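You operate a simulated robot arm through the tools that you are given. There is no shell and no other tool. Be economical: measure what you need, move in short steps, check, and stop when the job is done.

Carry out the task below with a simulated robot arm. There is one attempt and no reset: what you move stays moved.

TASK
Put three of the tube ends from the top of the walkway in the clear probe dish.

It is judged by the outcome, as a careful person would: the job done as asked, and still so three seconds after it is handed in. It fails if anything else is knocked over, pushed out of place, dropped, spilled or broken.

THE ROBOT
A 6-joint arm with a two-finger parallel gripper, fixed in place. Base frame: the origin is at the foot of the arm, x ahead of it, y to its left, z up; the work surface is at about z = 0. Lengths are in m, angles in degrees, forces in N, time in s.
With the tool pointing down near the work surface it reaches from about 0.14 to 0.58 m from the base axis. Its first joint turns from -66.0 to 66.0 degrees. Payload 2.1 kg.
Tool frame: the origin (TCP) lies between the finger pads and is the grasp point; the fingertips stand 0.03 m ahead of it; z points along the fingers, y is the line along which they close. The gripper opens to 0.094 m. The fingers are 0.028 m wide and 0.01 m thick; the gripper's body (0.05 by 0.096 m) begins 0.055 m behind the TCP.
Orientation is that of the tool frame in the base frame, as [roll, pitch, yaw] about the fixed x, y, z axes, in that order (R = Rz(yaw) Ry(pitch) Rx(roll)). With the fingers straight down and closing along the base's y, the tool's x points along the base's -x, its y along +y and its z along -z.

THE INTERFACE
- The arm moves only by the tool servo_tool. Its argument "rows" is a list of rows, each a list of 5 numbers: the shift along the base's x, y, z in units of 150 mm (1.0 is 150 mm), then the turn about the base's z in units of 60 degrees (1.0 is 60 degrees), then the finger opening in m, from 0 to 0.094. In form: [[x, y, z, twist, fingers], ...]. A call has 1 to 10 rows; each row is the pose to reach, as a shift and turn from the pose commanded when the call began. A call with a number of a shift or a turn outside -1 to 1 is refused whole. A row lasts 0.2 s, in which the tool goes at most 0.05 m and 8.6 degrees; a call with a longer step from one row to the next is refused whole, and so is a gripper value outside its range. A pose out of reach is approached as far as the arm can. The call stops where the force on the tool passes 40 N (or 10 N more than at its start, if that is more) or the arm is blocked; 0.2 s more then pass. The fingers move at their own pace (about 0.072 m/s each) and stop on an object; they squeeze with about 22 N. The grip force told is the motor's: it shows also when the fingers shut on nothing. Time passes only in rows, and 0.2 s behind the last, so rows that repeat a pose let the fingers close. It gives the time, the measured TCP pose, the force on the tool (base axes), the opening and the grip force at its end, in the units of the frame above (readings bear some noise).
- Cameras (640 x 400 px; columns grow to the right, rows downward): "scene" is fixed at [0.0552, -0.3757, 0.4725]; the picture's right is [0.76, -0.65, 0.00], its down [-0.44, -0.51, -0.74] and it looks along [0.48, 0.56, -0.68] (base axes); focal length 214 px, centre (320, 200). "wrist" rides on the gripper at [-0.037, 0, -0.058] in the tool frame; the picture's right is [0.00, -1.00, 0.00], its down [0.97, 0.00, -0.24] and it looks along [0.24, 0.00, 0.97] (tool axes); focal length 218 px, centre (320, 200).
- get_image(camera): a new picture of that camera. No time passes.
- point_at(camera, pixels): for up to 12 pixels [column, row] of the newest picture of that camera ("zoom" is the newest enlarged one), the place [x, y, z] in the base frame of the surface seen there, good to about 0.002 m. No time passes.
- zoom(camera, box): a new picture of the part [left, top, right, bottom] of that camera's present view, enlarged. No time passes.
- hand_in(): hands the job in; it is judged then, once.

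Work in short steps. Measure before you move; look again where a grasp or a placing could have gone wrong, and mend it. You have 80 turns and 38 pictures in all, the two below and enlarged ones among them. Open the gripper and draw the arm clear of the work before you hand the job in, unless the task says otherwise; then end with one line.

The tools are called after "Request:" as name(argument=value, ...) on one line, values as JSON. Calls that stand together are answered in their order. servo_tool: Moves the arm, as the interface text tells. Its arguments: {"type":"object","properties":{"rows":{"type":"array"}},"required":["rows"]} The other tools are called the same way: get_image (camera) takes a picture; point_at (camera, pixels) gives the place of the surface under pixels of a picture; zoom (camera, box) takes an enlarged picture of a part of a camera's view; hand_in () hands the job in.

At the start:

```text
time_s: 0.0
position: [0.2878, -0.0489, 0.322]
orientation: [-180.0, 0.0, 180.0]
ft_force: [-0.6, 0.1, 0.3]
finger_gap: 0.0938
gripper_force: 0.0
```

scene: 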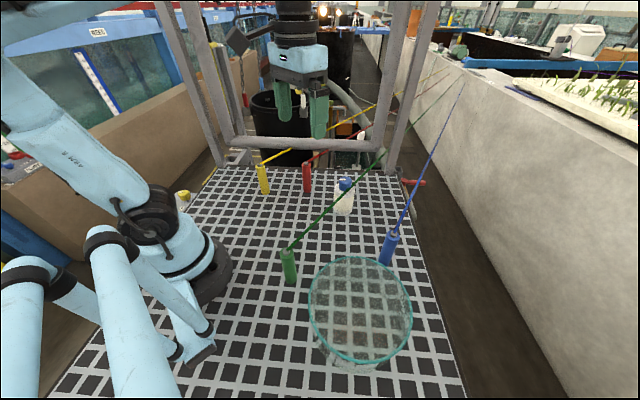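
wrist: 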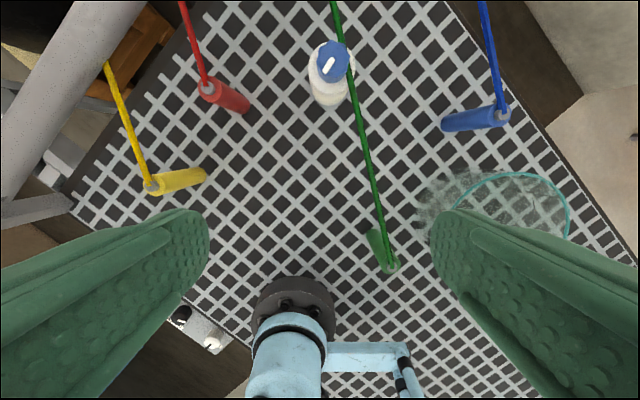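

The pictures show four coloured tube ends (yellow, red, green, blue), a bottle and a clear dish. I'll enlarge the views to measure them.

Request:
zoom(camera="scene", box=[220, 140, 480, 390])

Request:
point_at(camera="scene", pixels=[[263, 166], [264, 190], [306, 163], [307, 190], [288, 250], [290, 280], [391, 237], [387, 262], [345, 183], [344, 212], [360, 361], [361, 257]])

Request:
point_at(camera="wrist", pixels=[[152, 186], [200, 176], [207, 88], [245, 108], [391, 265], [372, 235], [503, 115], [446, 124], [520, 172], [570, 210], [430, 210], [335, 60]])

```text
1.60 times, centred on (350, 265) of scene
```

zoom: 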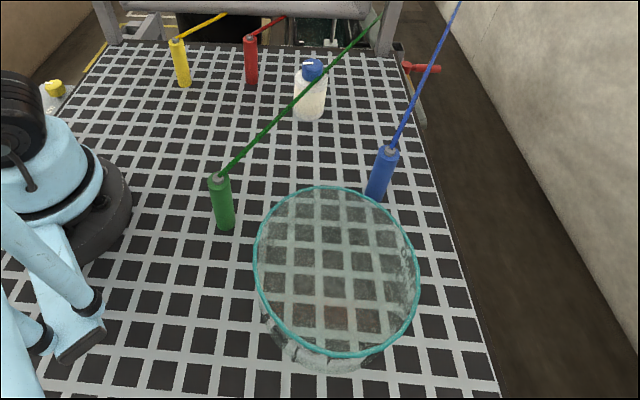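

```text
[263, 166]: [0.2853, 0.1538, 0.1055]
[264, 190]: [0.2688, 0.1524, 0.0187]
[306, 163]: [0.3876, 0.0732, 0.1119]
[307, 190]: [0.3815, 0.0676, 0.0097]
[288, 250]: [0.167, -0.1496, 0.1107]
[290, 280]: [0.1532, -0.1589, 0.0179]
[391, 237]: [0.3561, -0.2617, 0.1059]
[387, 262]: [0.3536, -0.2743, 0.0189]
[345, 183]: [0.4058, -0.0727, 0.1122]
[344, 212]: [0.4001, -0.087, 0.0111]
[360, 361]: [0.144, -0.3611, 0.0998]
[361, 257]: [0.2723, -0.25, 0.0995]
```

```text
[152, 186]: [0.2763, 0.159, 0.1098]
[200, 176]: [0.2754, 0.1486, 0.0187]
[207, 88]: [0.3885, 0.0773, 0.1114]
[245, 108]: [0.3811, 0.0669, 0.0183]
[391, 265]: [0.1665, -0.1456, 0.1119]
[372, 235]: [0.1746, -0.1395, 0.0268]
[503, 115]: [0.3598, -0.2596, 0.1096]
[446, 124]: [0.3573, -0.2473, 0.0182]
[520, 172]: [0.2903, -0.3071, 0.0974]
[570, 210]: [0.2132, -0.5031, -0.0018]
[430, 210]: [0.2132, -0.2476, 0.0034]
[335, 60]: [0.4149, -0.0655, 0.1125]
```

I need the hose routes and the dish geometry, so I'll take more measurements.

Request:
point_at(camera="scene", pixels=[[320, 137], [375, 104], [335, 140], [384, 118], [330, 212], [380, 154], [440, 100], [410, 185], [440, 125], [462, 80], [345, 153], [300, 143]])

Request:
zoom(camera="scene", box=[290, 230, 430, 390])

Request:
zoom(camera="wrist", box=[400, 80, 600, 260])

Request:
zoom(camera="scene", box=[230, 50, 470, 220])

```text
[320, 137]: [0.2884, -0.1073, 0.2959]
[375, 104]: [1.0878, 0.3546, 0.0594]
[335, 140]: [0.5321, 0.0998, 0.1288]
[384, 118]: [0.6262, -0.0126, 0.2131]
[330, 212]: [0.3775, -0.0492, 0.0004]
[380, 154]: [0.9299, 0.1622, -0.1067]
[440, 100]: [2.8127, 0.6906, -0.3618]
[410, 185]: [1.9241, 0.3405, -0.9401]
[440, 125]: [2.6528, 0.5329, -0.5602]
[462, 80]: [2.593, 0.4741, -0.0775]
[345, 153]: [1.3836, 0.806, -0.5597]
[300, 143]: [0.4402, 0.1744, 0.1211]
```

```text
2.50 times, centred on (360, 310) of scene
```

zoom: 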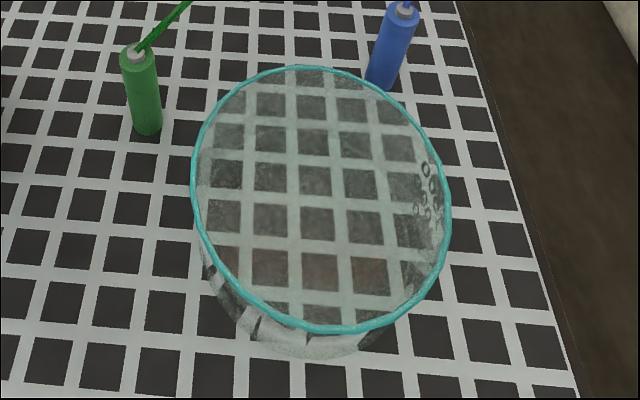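

```text
2.22 times, centred on (500, 170) of wrist
```

zoom: 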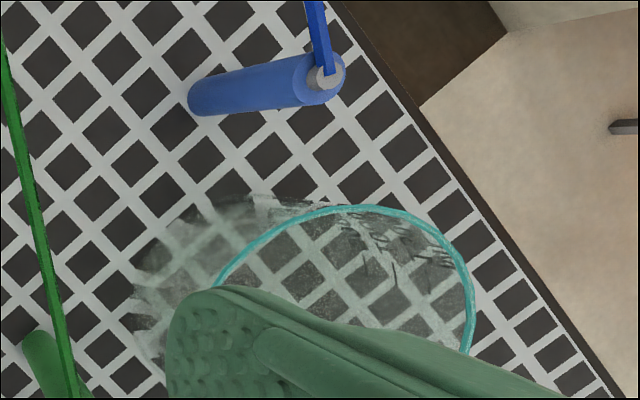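

```text
2.35 times, centred on (350, 135) of scene
```

zoom: 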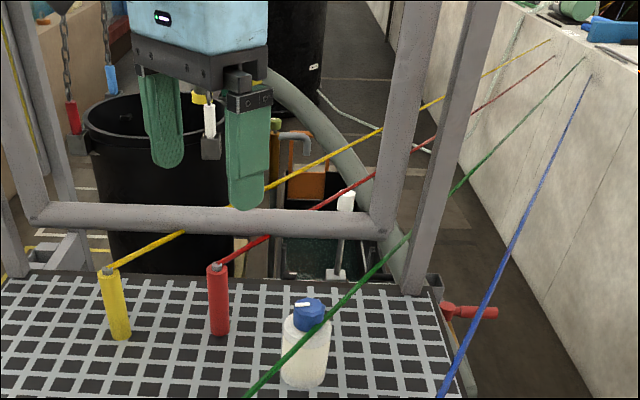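

Request:
point_at(camera="zoom", pixels=[[400, 242], [450, 193], [365, 278], [580, 63], [510, 257], [490, 300], [590, 78], [345, 147], [545, 43], [300, 217], [550, 60], [160, 245]])

```text
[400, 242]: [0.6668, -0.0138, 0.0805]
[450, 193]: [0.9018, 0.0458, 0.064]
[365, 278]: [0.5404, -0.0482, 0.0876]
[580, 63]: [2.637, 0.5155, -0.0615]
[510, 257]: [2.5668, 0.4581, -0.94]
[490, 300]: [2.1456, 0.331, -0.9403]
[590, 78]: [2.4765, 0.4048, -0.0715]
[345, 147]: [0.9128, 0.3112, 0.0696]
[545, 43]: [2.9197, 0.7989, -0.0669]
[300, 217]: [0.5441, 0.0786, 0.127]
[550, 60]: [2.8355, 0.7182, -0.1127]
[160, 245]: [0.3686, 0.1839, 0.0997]
```

Request:
point_at(camera="zoom", pixels=[[395, 190], [440, 230], [470, 60], [150, 217], [300, 222], [410, 285], [15, 200], [230, 222]])

Request:
point_at(camera="scene", pixels=[[309, 296], [411, 308], [335, 262], [393, 273], [328, 341], [397, 347], [360, 300], [340, 310], [380, 320], [362, 330], [355, 372], [325, 355]])

```text
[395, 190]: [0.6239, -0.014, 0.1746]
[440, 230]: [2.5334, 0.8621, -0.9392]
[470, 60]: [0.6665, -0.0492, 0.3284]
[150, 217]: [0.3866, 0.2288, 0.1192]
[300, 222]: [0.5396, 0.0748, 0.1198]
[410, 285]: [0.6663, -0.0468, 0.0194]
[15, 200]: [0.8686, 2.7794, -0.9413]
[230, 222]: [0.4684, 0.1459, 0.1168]
```

```text
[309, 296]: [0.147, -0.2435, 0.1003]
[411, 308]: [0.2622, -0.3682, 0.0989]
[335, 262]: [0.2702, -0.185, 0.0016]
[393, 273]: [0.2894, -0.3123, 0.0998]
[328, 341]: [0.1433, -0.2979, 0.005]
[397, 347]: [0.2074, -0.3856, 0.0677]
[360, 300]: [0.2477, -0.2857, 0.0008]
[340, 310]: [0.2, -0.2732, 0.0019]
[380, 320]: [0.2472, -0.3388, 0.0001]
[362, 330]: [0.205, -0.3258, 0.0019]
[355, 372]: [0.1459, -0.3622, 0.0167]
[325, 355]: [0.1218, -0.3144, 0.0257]
```

Dish centre is about (0.207, -0.306), rim z 0.10, radius 0.084. The tubes stand upright at 0.11 m tall. I'll start with blue at (0.358, -0.261) and move above it high up.

Request:
servo_tool(rows=[[0.117, -0.25, 0, 0, 0.06], [0.234, -0.5, 0, 0, 0.06], [0.351, -0.75, 0, 0, 0.06], [0.468, -1.0, 0, 0, 0.06]])

Request:
servo_tool(rows=[[0, -0.2, -0.2, 0, 0.06], [0, -0.413, -0.45, 0, 0.06], [0, -0.413, -0.6, 0, 0.06], [0, -0.413, -0.6, 0, 0.06]])

Request:
get_image(camera="wrist")

```text
time_s: 1.0
position: [0.3555, -0.1987, 0.3225]
orientation: [180.0, 0.0, -180.0]
ft_force: [0.2, 0.4, 0.7]
finger_gap: 0.06
gripper_force: 0.0
```

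```text
time_s: 2.0
position: [0.3579, -0.2627, 0.2304]
orientation: [-179.9, 0.0, 180.0]
ft_force: [-0.2, -0.2, -0.2]
finger_gap: 0.0598
gripper_force: 0.0
```

```text
31 pictures are left
```

wrist: 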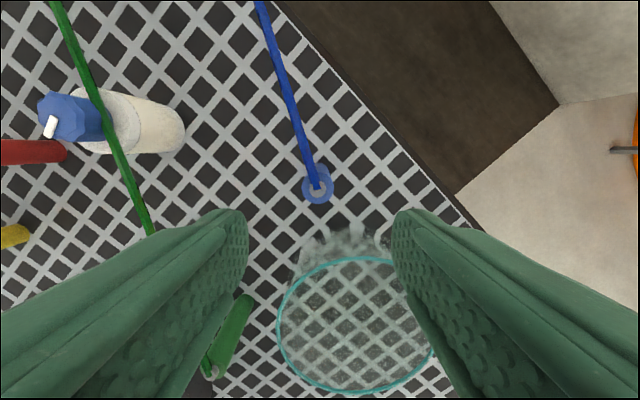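

Blue is seen at (317,188), between the fingers. I'll refine its position and the dish's.

Request:
point_at(camera="wrist", pixels=[[308, 193], [326, 196], [317, 200], [357, 257], [278, 325], [357, 392], [432, 350], [318, 240], [70, 115], [100, 105], [150, 120], [180, 130]])

```text
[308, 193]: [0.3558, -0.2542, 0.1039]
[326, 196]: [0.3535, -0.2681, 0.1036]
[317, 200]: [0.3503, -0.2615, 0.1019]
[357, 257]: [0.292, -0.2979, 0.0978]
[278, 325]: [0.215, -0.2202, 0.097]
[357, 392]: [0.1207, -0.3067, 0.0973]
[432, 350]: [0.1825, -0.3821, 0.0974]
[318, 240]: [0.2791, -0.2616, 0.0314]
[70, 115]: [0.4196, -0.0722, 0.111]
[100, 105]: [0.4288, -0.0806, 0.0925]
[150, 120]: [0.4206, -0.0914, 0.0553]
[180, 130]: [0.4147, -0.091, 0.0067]
```

Blue is confirmed at (0.358, -0.261). I'll descend to z 0.09 and close.

Request:
servo_tool(rows=[[0, 0, -0.3, 0, 0.06], [0, 0, -0.6, 0, 0.06], [0, 0, -0.8, 0, 0.06], [0, 0, -0.94, 0, 0.06], [0, 0, -0.94, 0, 0.06], [0, 0, -0.94, 0, 0.0], [0, 0, -0.94, 0, 0.0], [0, 0, -0.94, 0, 0.0]])

Request:
get_image(camera="wrist")

```text
time_s: 3.8
position: [0.359, -0.2627, 0.0902]
orientation: [-180.0, 0.0, 179.9]
ft_force: [0.6, 0.3, 0.0]
finger_gap: 0.0272
gripper_force: 21.8
```

```text
30 pictures are left
```

wrist: 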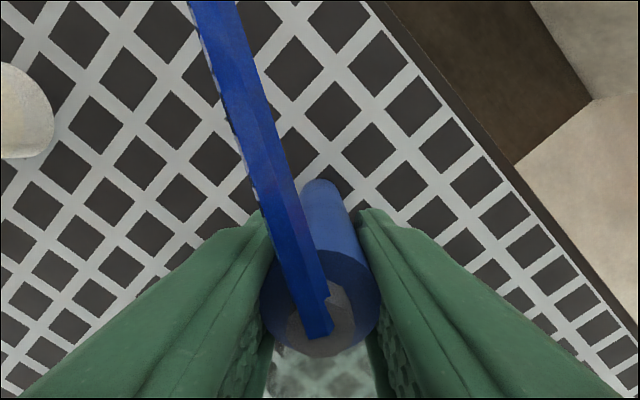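

Held, gap 0.027 (the tube's diameter). I'll lift and carry it over the dish.

Request:
servo_tool(rows=[[0, 0, 0.25, 0, 0], [0, 0, 0.55, 0, 0], [0, 0, 0.85, 0, 0], [0, 0, 0.95, 0, 0]])

Request:
servo_tool(rows=[[-0.2, -0.12, 0, 0, 0], [-0.4, -0.24, 0, 0, 0], [-0.6, -0.36, 0, 0, 0], [-0.8, -0.48, 0, 0, 0], [-0.973, -0.567, 0, 0, 0], [-0.973, -0.567, 0, 0, 0]])

Request:
get_image(camera="scene")

Request:
get_image(camera="wrist")

```text
time_s: 4.8
position: [0.3571, -0.2645, 0.2362]
orientation: [180.0, 0.0, 180.0]
ft_force: [-0.4, -0.1, -1.2]
finger_gap: 0.0271
gripper_force: 22.4
```

```text
time_s: 6.2
position: [0.2132, -0.348, 0.2324]
orientation: [-180.0, 0.0, -180.0]
ft_force: [-0.3, 0.0, -1.7]
finger_gap: 0.0271
gripper_force: 22.1
```

```text
29 pictures are left
```

scene: 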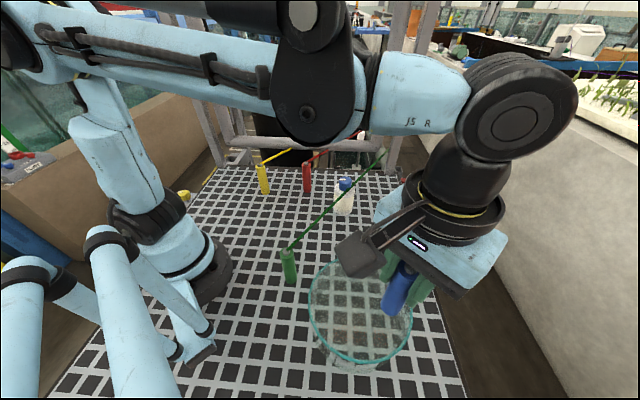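

```text
28 pictures are left
```

wrist: 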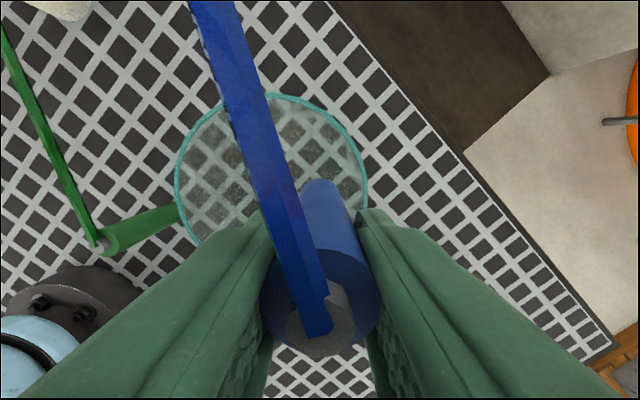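

The tube hangs straight. I'll lower it into the dish.

Request:
servo_tool(rows=[[0, 0, -0.25, 0, 0], [0, 0, -0.5, 0, 0], [0, 0, -0.7, 0, 0], [0, 0, -0.82, 0, 0], [0, 0, -0.88, 0, 0], [0, 0, -0.91, 0, 0], [0, 0, -0.91, 0, 0]])

Request:
zoom(camera="scene", box=[280, 180, 480, 390])

```text
time_s: 7.8
position: [0.2115, -0.3473, 0.0979]
orientation: [180.0, 0.0, -179.9]
ft_force: [1.0, 0.1, -0.6]
finger_gap: 0.0271
gripper_force: 21.7
```

```text
1.90 times, centred on (380, 285) of scene
```

zoom: 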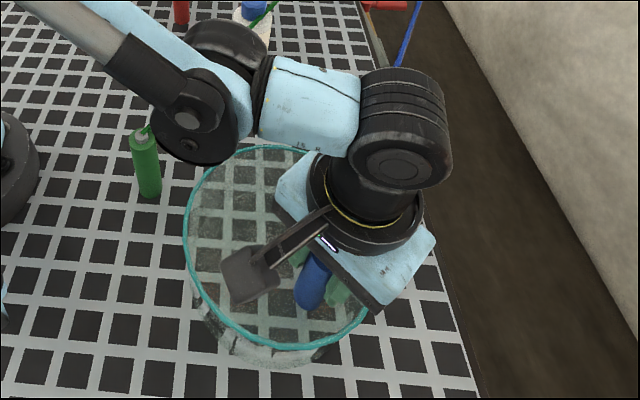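

No contact yet; I'll lower in small steps to find the floor.

Request:
servo_tool(rows=[[0, 0, -0.01, 0, 0], [0, 0, -0.02, 0, 0], [0, 0, -0.02, 0, 0]])

```text
time_s: 8.6
position: [0.2113, -0.3473, 0.0946]
orientation: [-180.0, 0.0, -180.0]
ft_force: [-0.4, -0.6, -1.9]
finger_gap: 0.0271
gripper_force: 21.8
```

Request:
servo_tool(rows=[[0, 0, -0.01, 0, 0], [0, 0, -0.013, 0, 0], [0, 0, -0.013, 0, 0]])

```text
time_s: 9.4
position: [0.2105, -0.3468, 0.0921]
orientation: [-180.0, 0.0, 179.9]
ft_force: [0.5, -2.3, 16.7]
finger_gap: 0.0273
gripper_force: 22.1
```

Floor contact (16.7 N). I'll ease up a little, open to 0.04, and rise.

Request:
servo_tool(rows=[[0, 0, 0.007, 0, 0.027], [0, 0, 0.007, 0, 0.04], [0, 0, 0.007, 0, 0.04], [0, 0, 0.007, 0, 0.04], [0, 0, 0.1, 0, 0.04], [0, 0, 0.3, 0, 0.04], [0, 0, 0.6, 0, 0.04], [0, 0, 0.9, 0, 0.04], [0, 0, 1.0, 0, 0.06]])

Request:
get_image(camera="wrist")

```text
time_s: 11.4
position: [0.2117, -0.3466, 0.2434]
orientation: [-179.9, 0.0, -180.0]
ft_force: [0.0, 0.2, -0.8]
finger_gap: 0.06
gripper_force: 0.0
```

```text
26 pictures are left
```

wrist: 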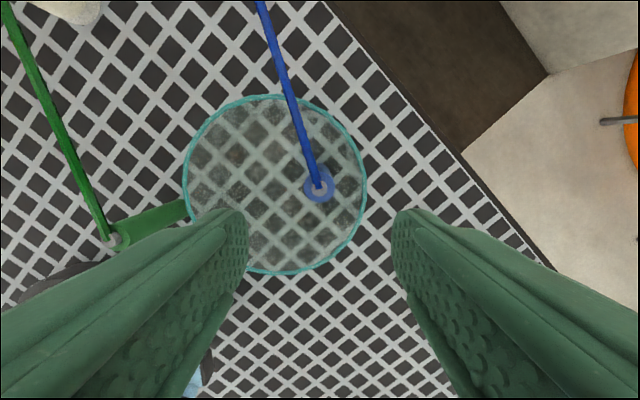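

Blue stands upright in the dish at (318,188). Next I go above green at about (0.167, -0.147).

Request:
servo_tool(rows=[[-0.06, 0.25, 0, 0, 0.06], [-0.12, 0.5, 0, 0, 0.06], [-0.2, 0.75, 0, 0, 0.06], [-0.3, 1.0, 0, 0, 0.06]])

Request:
servo_tool(rows=[[0, 0.2, 0, 0, 0.06], [0, 0.327, 0, 0, 0.06], [0, 0.327, 0, 0, 0.06]])

Request:
get_image(camera="wrist")

```text
time_s: 12.4
position: [0.167, -0.1967, 0.2435]
orientation: [-179.9, 0.0, 180.0]
ft_force: [-1.0, 0.6, -0.2]
finger_gap: 0.0602
gripper_force: 0.0
```

```text
time_s: 13.2
position: [0.1675, -0.1463, 0.2429]
orientation: [-180.0, 0.0, -180.0]
ft_force: [0.8, -0.1, 0.8]
finger_gap: 0.0602
gripper_force: 0.1
```

```text
25 pictures are left
```

wrist: 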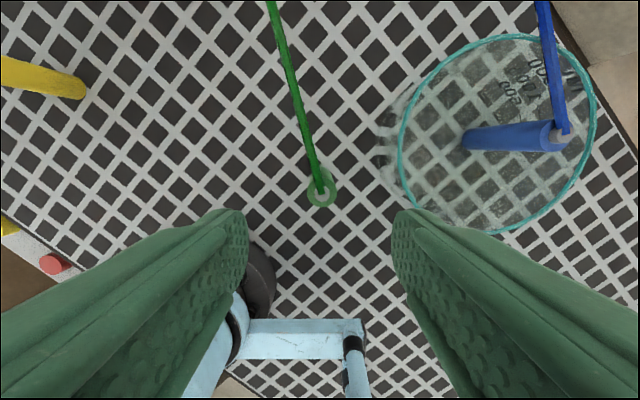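

Request:
point_at(camera="wrist", pixels=[[265, 270], [272, 300], [300, 325], [355, 325], [300, 355], [322, 205]])

```text
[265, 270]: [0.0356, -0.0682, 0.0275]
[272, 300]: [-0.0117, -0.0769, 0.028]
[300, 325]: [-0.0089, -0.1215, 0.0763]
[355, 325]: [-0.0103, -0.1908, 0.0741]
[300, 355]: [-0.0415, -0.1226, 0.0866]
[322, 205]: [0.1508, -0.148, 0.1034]
```

Clear around green. Descend and close.

Request:
servo_tool(rows=[[0, -0.01, -0.3, 0, 0.06], [0, -0.01, -0.6, 0, 0.06], [0, -0.01, -0.85, 0, 0.06], [0, -0.01, -1.0, 0, 0.06], [0, -0.01, -1.0, 0, 0.06], [0, -0.01, -1.0, 0, 0.0], [0, -0.01, -1.0, 0, 0.0], [0, -0.01, -1.0, 0, 0.0]])

Request:
servo_tool(rows=[[0, 0, 0.25, 0, 0], [0, 0, 0.55, 0, 0], [0, 0, 0.85, 0, 0], [0, 0, 1.0, 0, 0], [0, 0, 1.0, 0, 0]])

Request:
get_image(camera="scene")

```text
time_s: 15.0
position: [0.1658, -0.1492, 0.0914]
orientation: [180.0, 0.0, 180.0]
ft_force: [-0.3, 0.6, -0.1]
finger_gap: 0.0271
gripper_force: 22.0
```

```text
time_s: 16.2
position: [0.1681, -0.1492, 0.2421]
orientation: [-180.0, 0.0, 180.0]
ft_force: [0.9, -0.3, -0.4]
finger_gap: 0.0272
gripper_force: 21.5
```

```text
24 pictures are left
```

scene: 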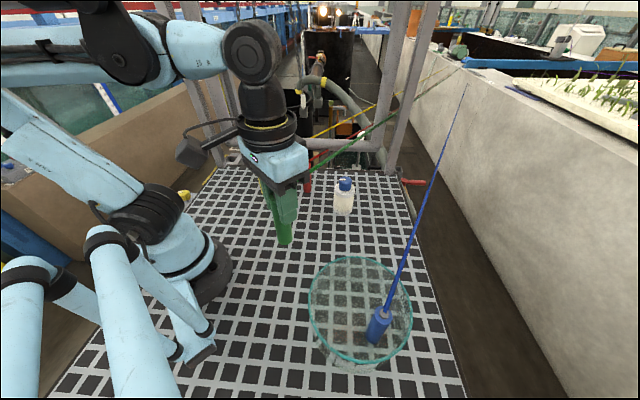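

Green is held and lifted, blue stands fine. I'll carry green to (0.245, -0.288) and lower it.

Request:
servo_tool(rows=[[0.1, -0.19, 0, 0, 0], [0.21, -0.38, 0, 0, 0], [0.32, -0.57, 0, 0, 0], [0.43, -0.76, 0, 0, 0], [0.52, -0.93, 0, 0, 0], [0.52, -0.93, 0, 0, 0]])

Request:
get_image(camera="wrist")

```text
time_s: 17.6
position: [0.2458, -0.2895, 0.2416]
orientation: [180.0, -0.1, -179.9]
ft_force: [-0.5, -0.1, -1.2]
finger_gap: 0.0269
gripper_force: 22.2
```

```text
23 pictures are left
```

wrist: 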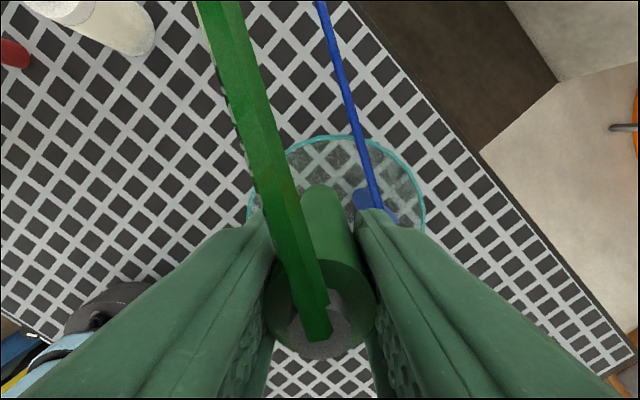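

Request:
servo_tool(rows=[[0, 0, -0.25, 0, 0], [0, 0, -0.5, 0, 0], [0, 0, -0.7, 0, 0], [0, 0, -0.85, 0, 0], [0, 0, -0.93, 0, 0], [0, 0, -0.97, 0, 0], [0, 0, -0.985, 0, 0], [0, 0, -0.985, 0, 0]])

```text
time_s: 19.4
position: [0.2457, -0.2875, 0.0936]
orientation: [-180.0, 0.0, 180.0]
ft_force: [-1.0, 4.1, 20.1]
finger_gap: 0.0274
gripper_force: 21.8
```

Floor contact felt at the expected height. Ease, release and rise.

Request:
servo_tool(rows=[[0, 0, 0.008, 0, 0.027], [0, 0, 0.008, 0, 0.04], [0, 0, 0.008, 0, 0.04], [0, 0, 0.008, 0, 0.04], [0, 0, 0.1, 0, 0.04], [0, 0, 0.3, 0, 0.04], [0, 0, 0.6, 0, 0.04], [0, 0, 0.9, 0, 0.04], [0, 0, 1.0, 0, 0.06]])

Request:
get_image(camera="wrist")

```text
time_s: 21.4
position: [0.2436, -0.2903, 0.2474]
orientation: [-180.0, 0.0, -180.0]
ft_force: [-0.4, -0.2, -0.7]
finger_gap: 0.0598
gripper_force: 0.1
```

```text
22 pictures are left
```

wrist: 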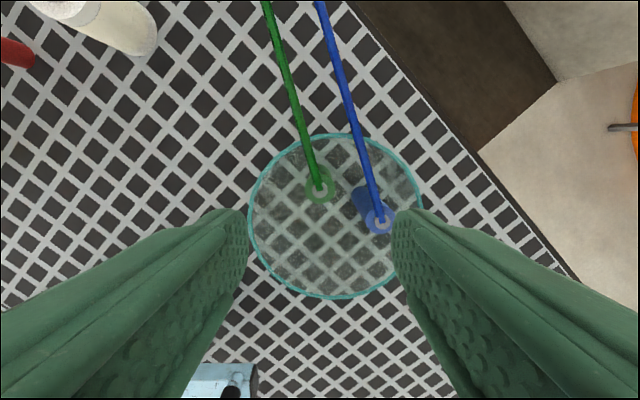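

Green and blue both stand in the dish. Next, red: three moves up high to (0.387, 0.075).

Request:
servo_tool(rows=[[0.08, 0.25, 0.1, 0, 0.06], [0.16, 0.5, 0.1, 0, 0.06], [0.25, 0.75, 0.1, 0, 0.06], [0.35, 1.0, 0.1, 0, 0.06]])

Request:
servo_tool(rows=[[0.1, 0.25, 0, 0, 0.06], [0.2, 0.5, 0, 0, 0.06], [0.3, 0.75, 0, 0, 0.06], [0.4, 1.0, 0, 0, 0.06]])

Request:
servo_tool(rows=[[0.1, 0.2, 0, 0, 0.06], [0.197, 0.42, 0, 0, 0.06], [0.197, 0.42, -0.1, 0, 0.06], [0.197, 0.42, -0.1, 0, 0.06]])

Request:
get_image(camera="wrist")

```text
time_s: 22.4
position: [0.2941, -0.1393, 0.2596]
orientation: [-180.0, 0.0, 179.9]
ft_force: [0.8, 0.0, -0.3]
finger_gap: 0.06
gripper_force: 0.0
```

```text
time_s: 23.4
position: [0.3577, 0.0148, 0.2605]
orientation: [180.0, 0.0, 179.9]
ft_force: [-0.4, 0.0, 0.1]
finger_gap: 0.06
gripper_force: 0.0
```

```text
time_s: 24.4
position: [0.3874, 0.0763, 0.2426]
orientation: [180.0, 0.1, 179.9]
ft_force: [-0.4, -0.8, -0.5]
finger_gap: 0.06
gripper_force: 0.0
```

```text
21 pictures are left
```

wrist: 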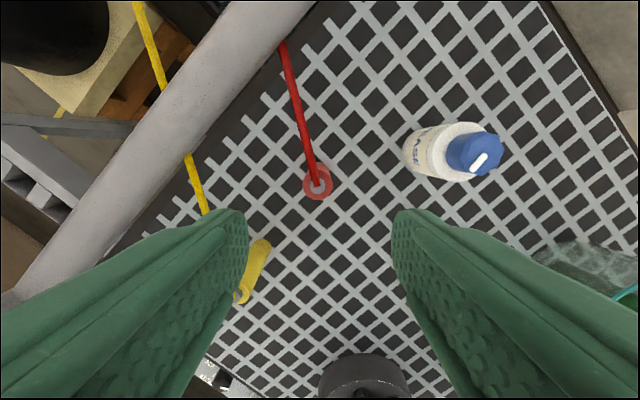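

Red's top is at (318,182), about 4 mm further in x. Descend with that correction and close.

Request:
servo_tool(rows=[[0.025, 0, -0.3, 0, 0.06], [0.025, 0, -0.6, 0, 0.06], [0.025, 0, -0.85, 0, 0.06], [0.025, 0, -1.0, 0, 0.06], [0.025, 0, -1.0, 0, 0.06], [0.025, 0, -1.0, 0, 0.0], [0.025, 0, -1.0, 0, 0.0], [0.025, 0, -1.0, 0, 0.0]])

Request:
servo_tool(rows=[[0, 0, 0.1, 0, 0], [0, 0, 0.2, 0, 0], [0, 0, 0.3, 0, 0]])

Request:
get_image(camera="wrist")

Request:
get_image(camera="scene")

```text
time_s: 26.2
position: [0.3897, 0.075, 0.0945]
orientation: [-180.0, 0.0, 179.9]
ft_force: [0.1, 0.2, -0.5]
finger_gap: 0.0272
gripper_force: 22.0
```

```text
time_s: 27.0
position: [0.392, 0.0757, 0.1386]
orientation: [180.0, 0.0, 179.9]
ft_force: [0.0, 0.1, -0.2]
finger_gap: 0.0273
gripper_force: 22.8
```

```text
20 pictures are left
```

wrist: 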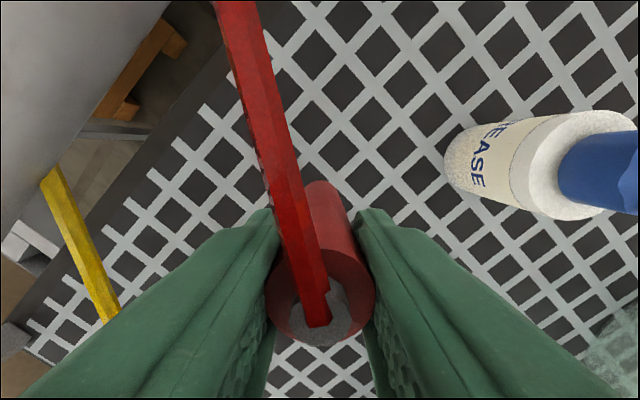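

```text
19 pictures are left
```

scene: 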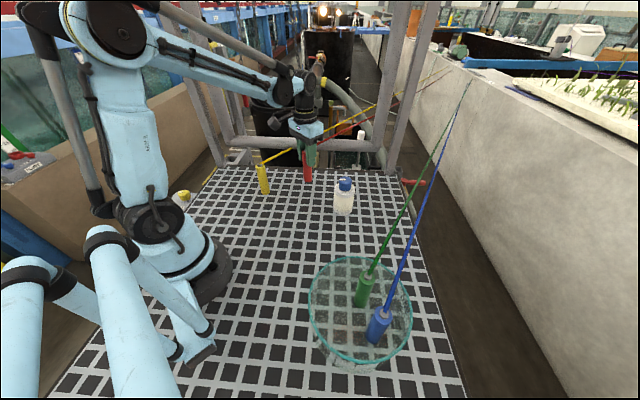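

No resistance. Lift higher, then carry toward the dish, keeping behind the bottle.

Request:
servo_tool(rows=[[0, 0, 0.25, 0, 0], [0, 0, 0.5, 0, 0], [0, 0, 0.8, 0, 0], [0, 0, 0.8, 0, 0]])

Request:
servo_tool(rows=[[-0.2, 0, 0, 0, 0], [-0.4, -0.1, 0, 0, 0], [-0.6, -0.3, 0, 0, 0], [-0.7, -0.55, 0, 0, 0], [-0.8, -0.8, 0, 0, 0], [-0.9, -1.0, 0, 0, 0]])

Request:
get_image(camera="scene")

```text
time_s: 28.0
position: [0.3905, 0.0764, 0.2582]
orientation: [-180.0, -0.1, -180.0]
ft_force: [0.2, 1.0, -0.8]
finger_gap: 0.0272
gripper_force: 22.3
```

```text
time_s: 29.4
position: [0.2561, -0.0733, 0.259]
orientation: [179.9, 0.1, -180.0]
ft_force: [-1.0, -0.7, -0.3]
finger_gap: 0.0272
gripper_force: 21.8
```

```text
18 pictures are left
```

scene: 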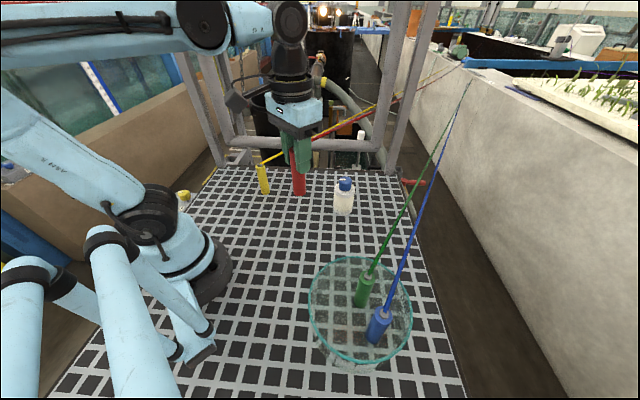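

Request:
servo_tool(rows=[[-0.1, -0.25, 0, 0, 0], [-0.2, -0.5, 0, 0, 0], [-0.3, -0.75, 0, 0, 0], [-0.4, -1.0, 0, 0, 0]])

Request:
servo_tool(rows=[[-0.07, -0.2, 0, 0, 0], [-0.14, -0.367, 0, 0, 0], [-0.14, -0.367, 0, 0, 0]])

Request:
get_image(camera="wrist")

Request:
get_image(camera="scene")

```text
time_s: 30.4
position: [0.1965, -0.2256, 0.2564]
orientation: [179.9, 0.1, -179.9]
ft_force: [-0.1, 0.4, -0.7]
finger_gap: 0.0273
gripper_force: 22.1
```

```text
time_s: 31.2
position: [0.1754, -0.2787, 0.2581]
orientation: [179.9, 0.0, -179.9]
ft_force: [0.0, -0.2, -0.7]
finger_gap: 0.027
gripper_force: 21.9
```

```text
17 pictures are left
```

wrist: 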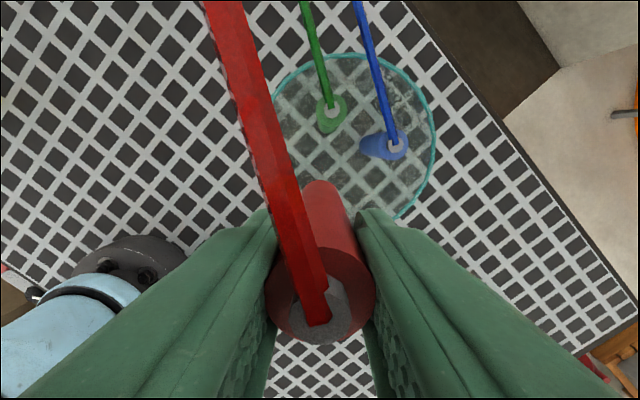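

```text
16 pictures are left
```

scene: 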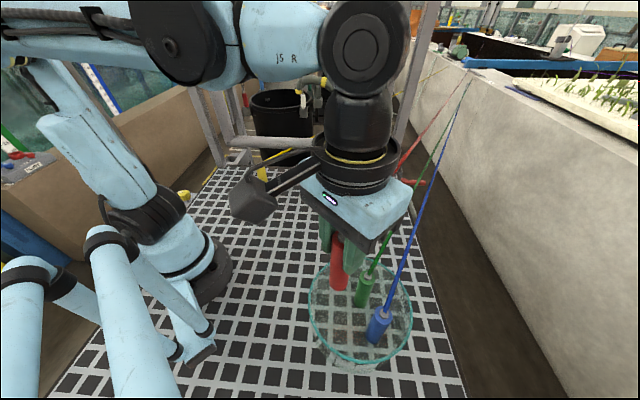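

The dish is unmoved and the hose is clear of the bottle. Lower red in two calls.

Request:
servo_tool(rows=[[0, 0, -0.25, 0, 0], [0, 0, -0.5, 0, 0], [0, 0, -0.75, 0, 0], [0, 0, -0.9, 0, 0], [0, 0, -1.0, 0, 0]])

Request:
servo_tool(rows=[[0, 0, -0.04, 0, 0], [0, 0, -0.07, 0, 0], [0, 0, -0.085, 0, 0], [0, 0, -0.085, 0, 0]])

```text
time_s: 32.4
position: [0.1745, -0.2782, 0.1092]
orientation: [180.0, 0.1, 180.0]
ft_force: [0.0, 0.4, -0.3]
finger_gap: 0.0271
gripper_force: 22.0
```

```text
time_s: 33.4
position: [0.1764, -0.2784, 0.0957]
orientation: [180.0, 0.0, -179.9]
ft_force: [-1.4, -0.1, 21.3]
finger_gap: 0.0272
gripper_force: 22.1
```

Floor contact. Ease, release and rise.

Request:
servo_tool(rows=[[0, 0, 0.008, 0, 0.027], [0, 0, 0.008, 0, 0.04], [0, 0, 0.008, 0, 0.04], [0, 0, 0.008, 0, 0.04], [0, 0, 0.1, 0, 0.04], [0, 0, 0.3, 0, 0.04], [0, 0, 0.6, 0, 0.04], [0, 0, 0.9, 0, 0.04], [0, 0, 1.0, 0, 0.06]])

Request:
servo_tool(rows=[[0, 0.25, 0.2, 0, 0.06], [0, 0.5, 0.4, 0, 0.06], [0.1, 0.75, 0.4, 0, 0.06], [0.2, 1.0, 0.4, 0, 0.06], [0.2, 1.0, 0.4, 0, 0.06], [0.2, 1.0, 0.4, 0, 0.06]])

Request:
get_image(camera="scene")

Request:
get_image(camera="wrist")

```text
time_s: 35.4
position: [0.1746, -0.2795, 0.248]
orientation: [-180.0, -0.1, -180.0]
ft_force: [-0.5, 0.2, -0.4]
finger_gap: 0.06
gripper_force: 0.0
```

```text
time_s: 36.8
position: [0.2065, -0.1283, 0.3062]
orientation: [-179.9, 0.1, -180.0]
ft_force: [0.3, -0.2, -0.9]
finger_gap: 0.0599
gripper_force: 0.0
```

```text
15 pictures are left
```

scene: 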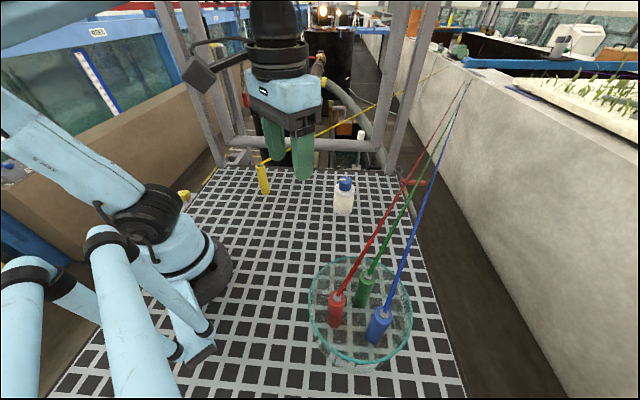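

```text
14 pictures are left
```

wrist: 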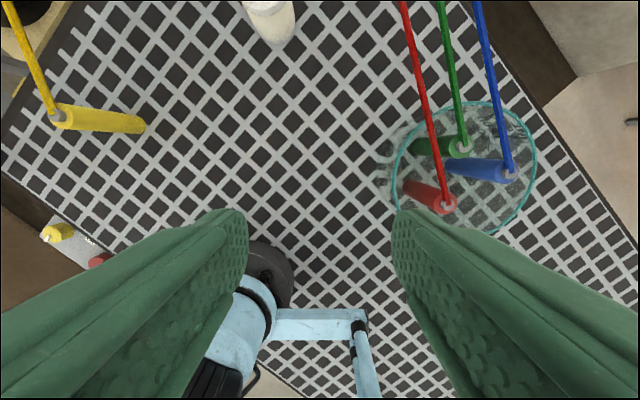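

All three tube ends stand in the dish, and the bottle, yellow tube and dish are undisturbed. The gripper is open and clear, so I'm handing in.

Request:
hand_in()

```text
The job is handed in.
```

The blue, green and red tube ends are standing in the clear probe dish, the yellow one is still on the walkway, and nothing else was moved.
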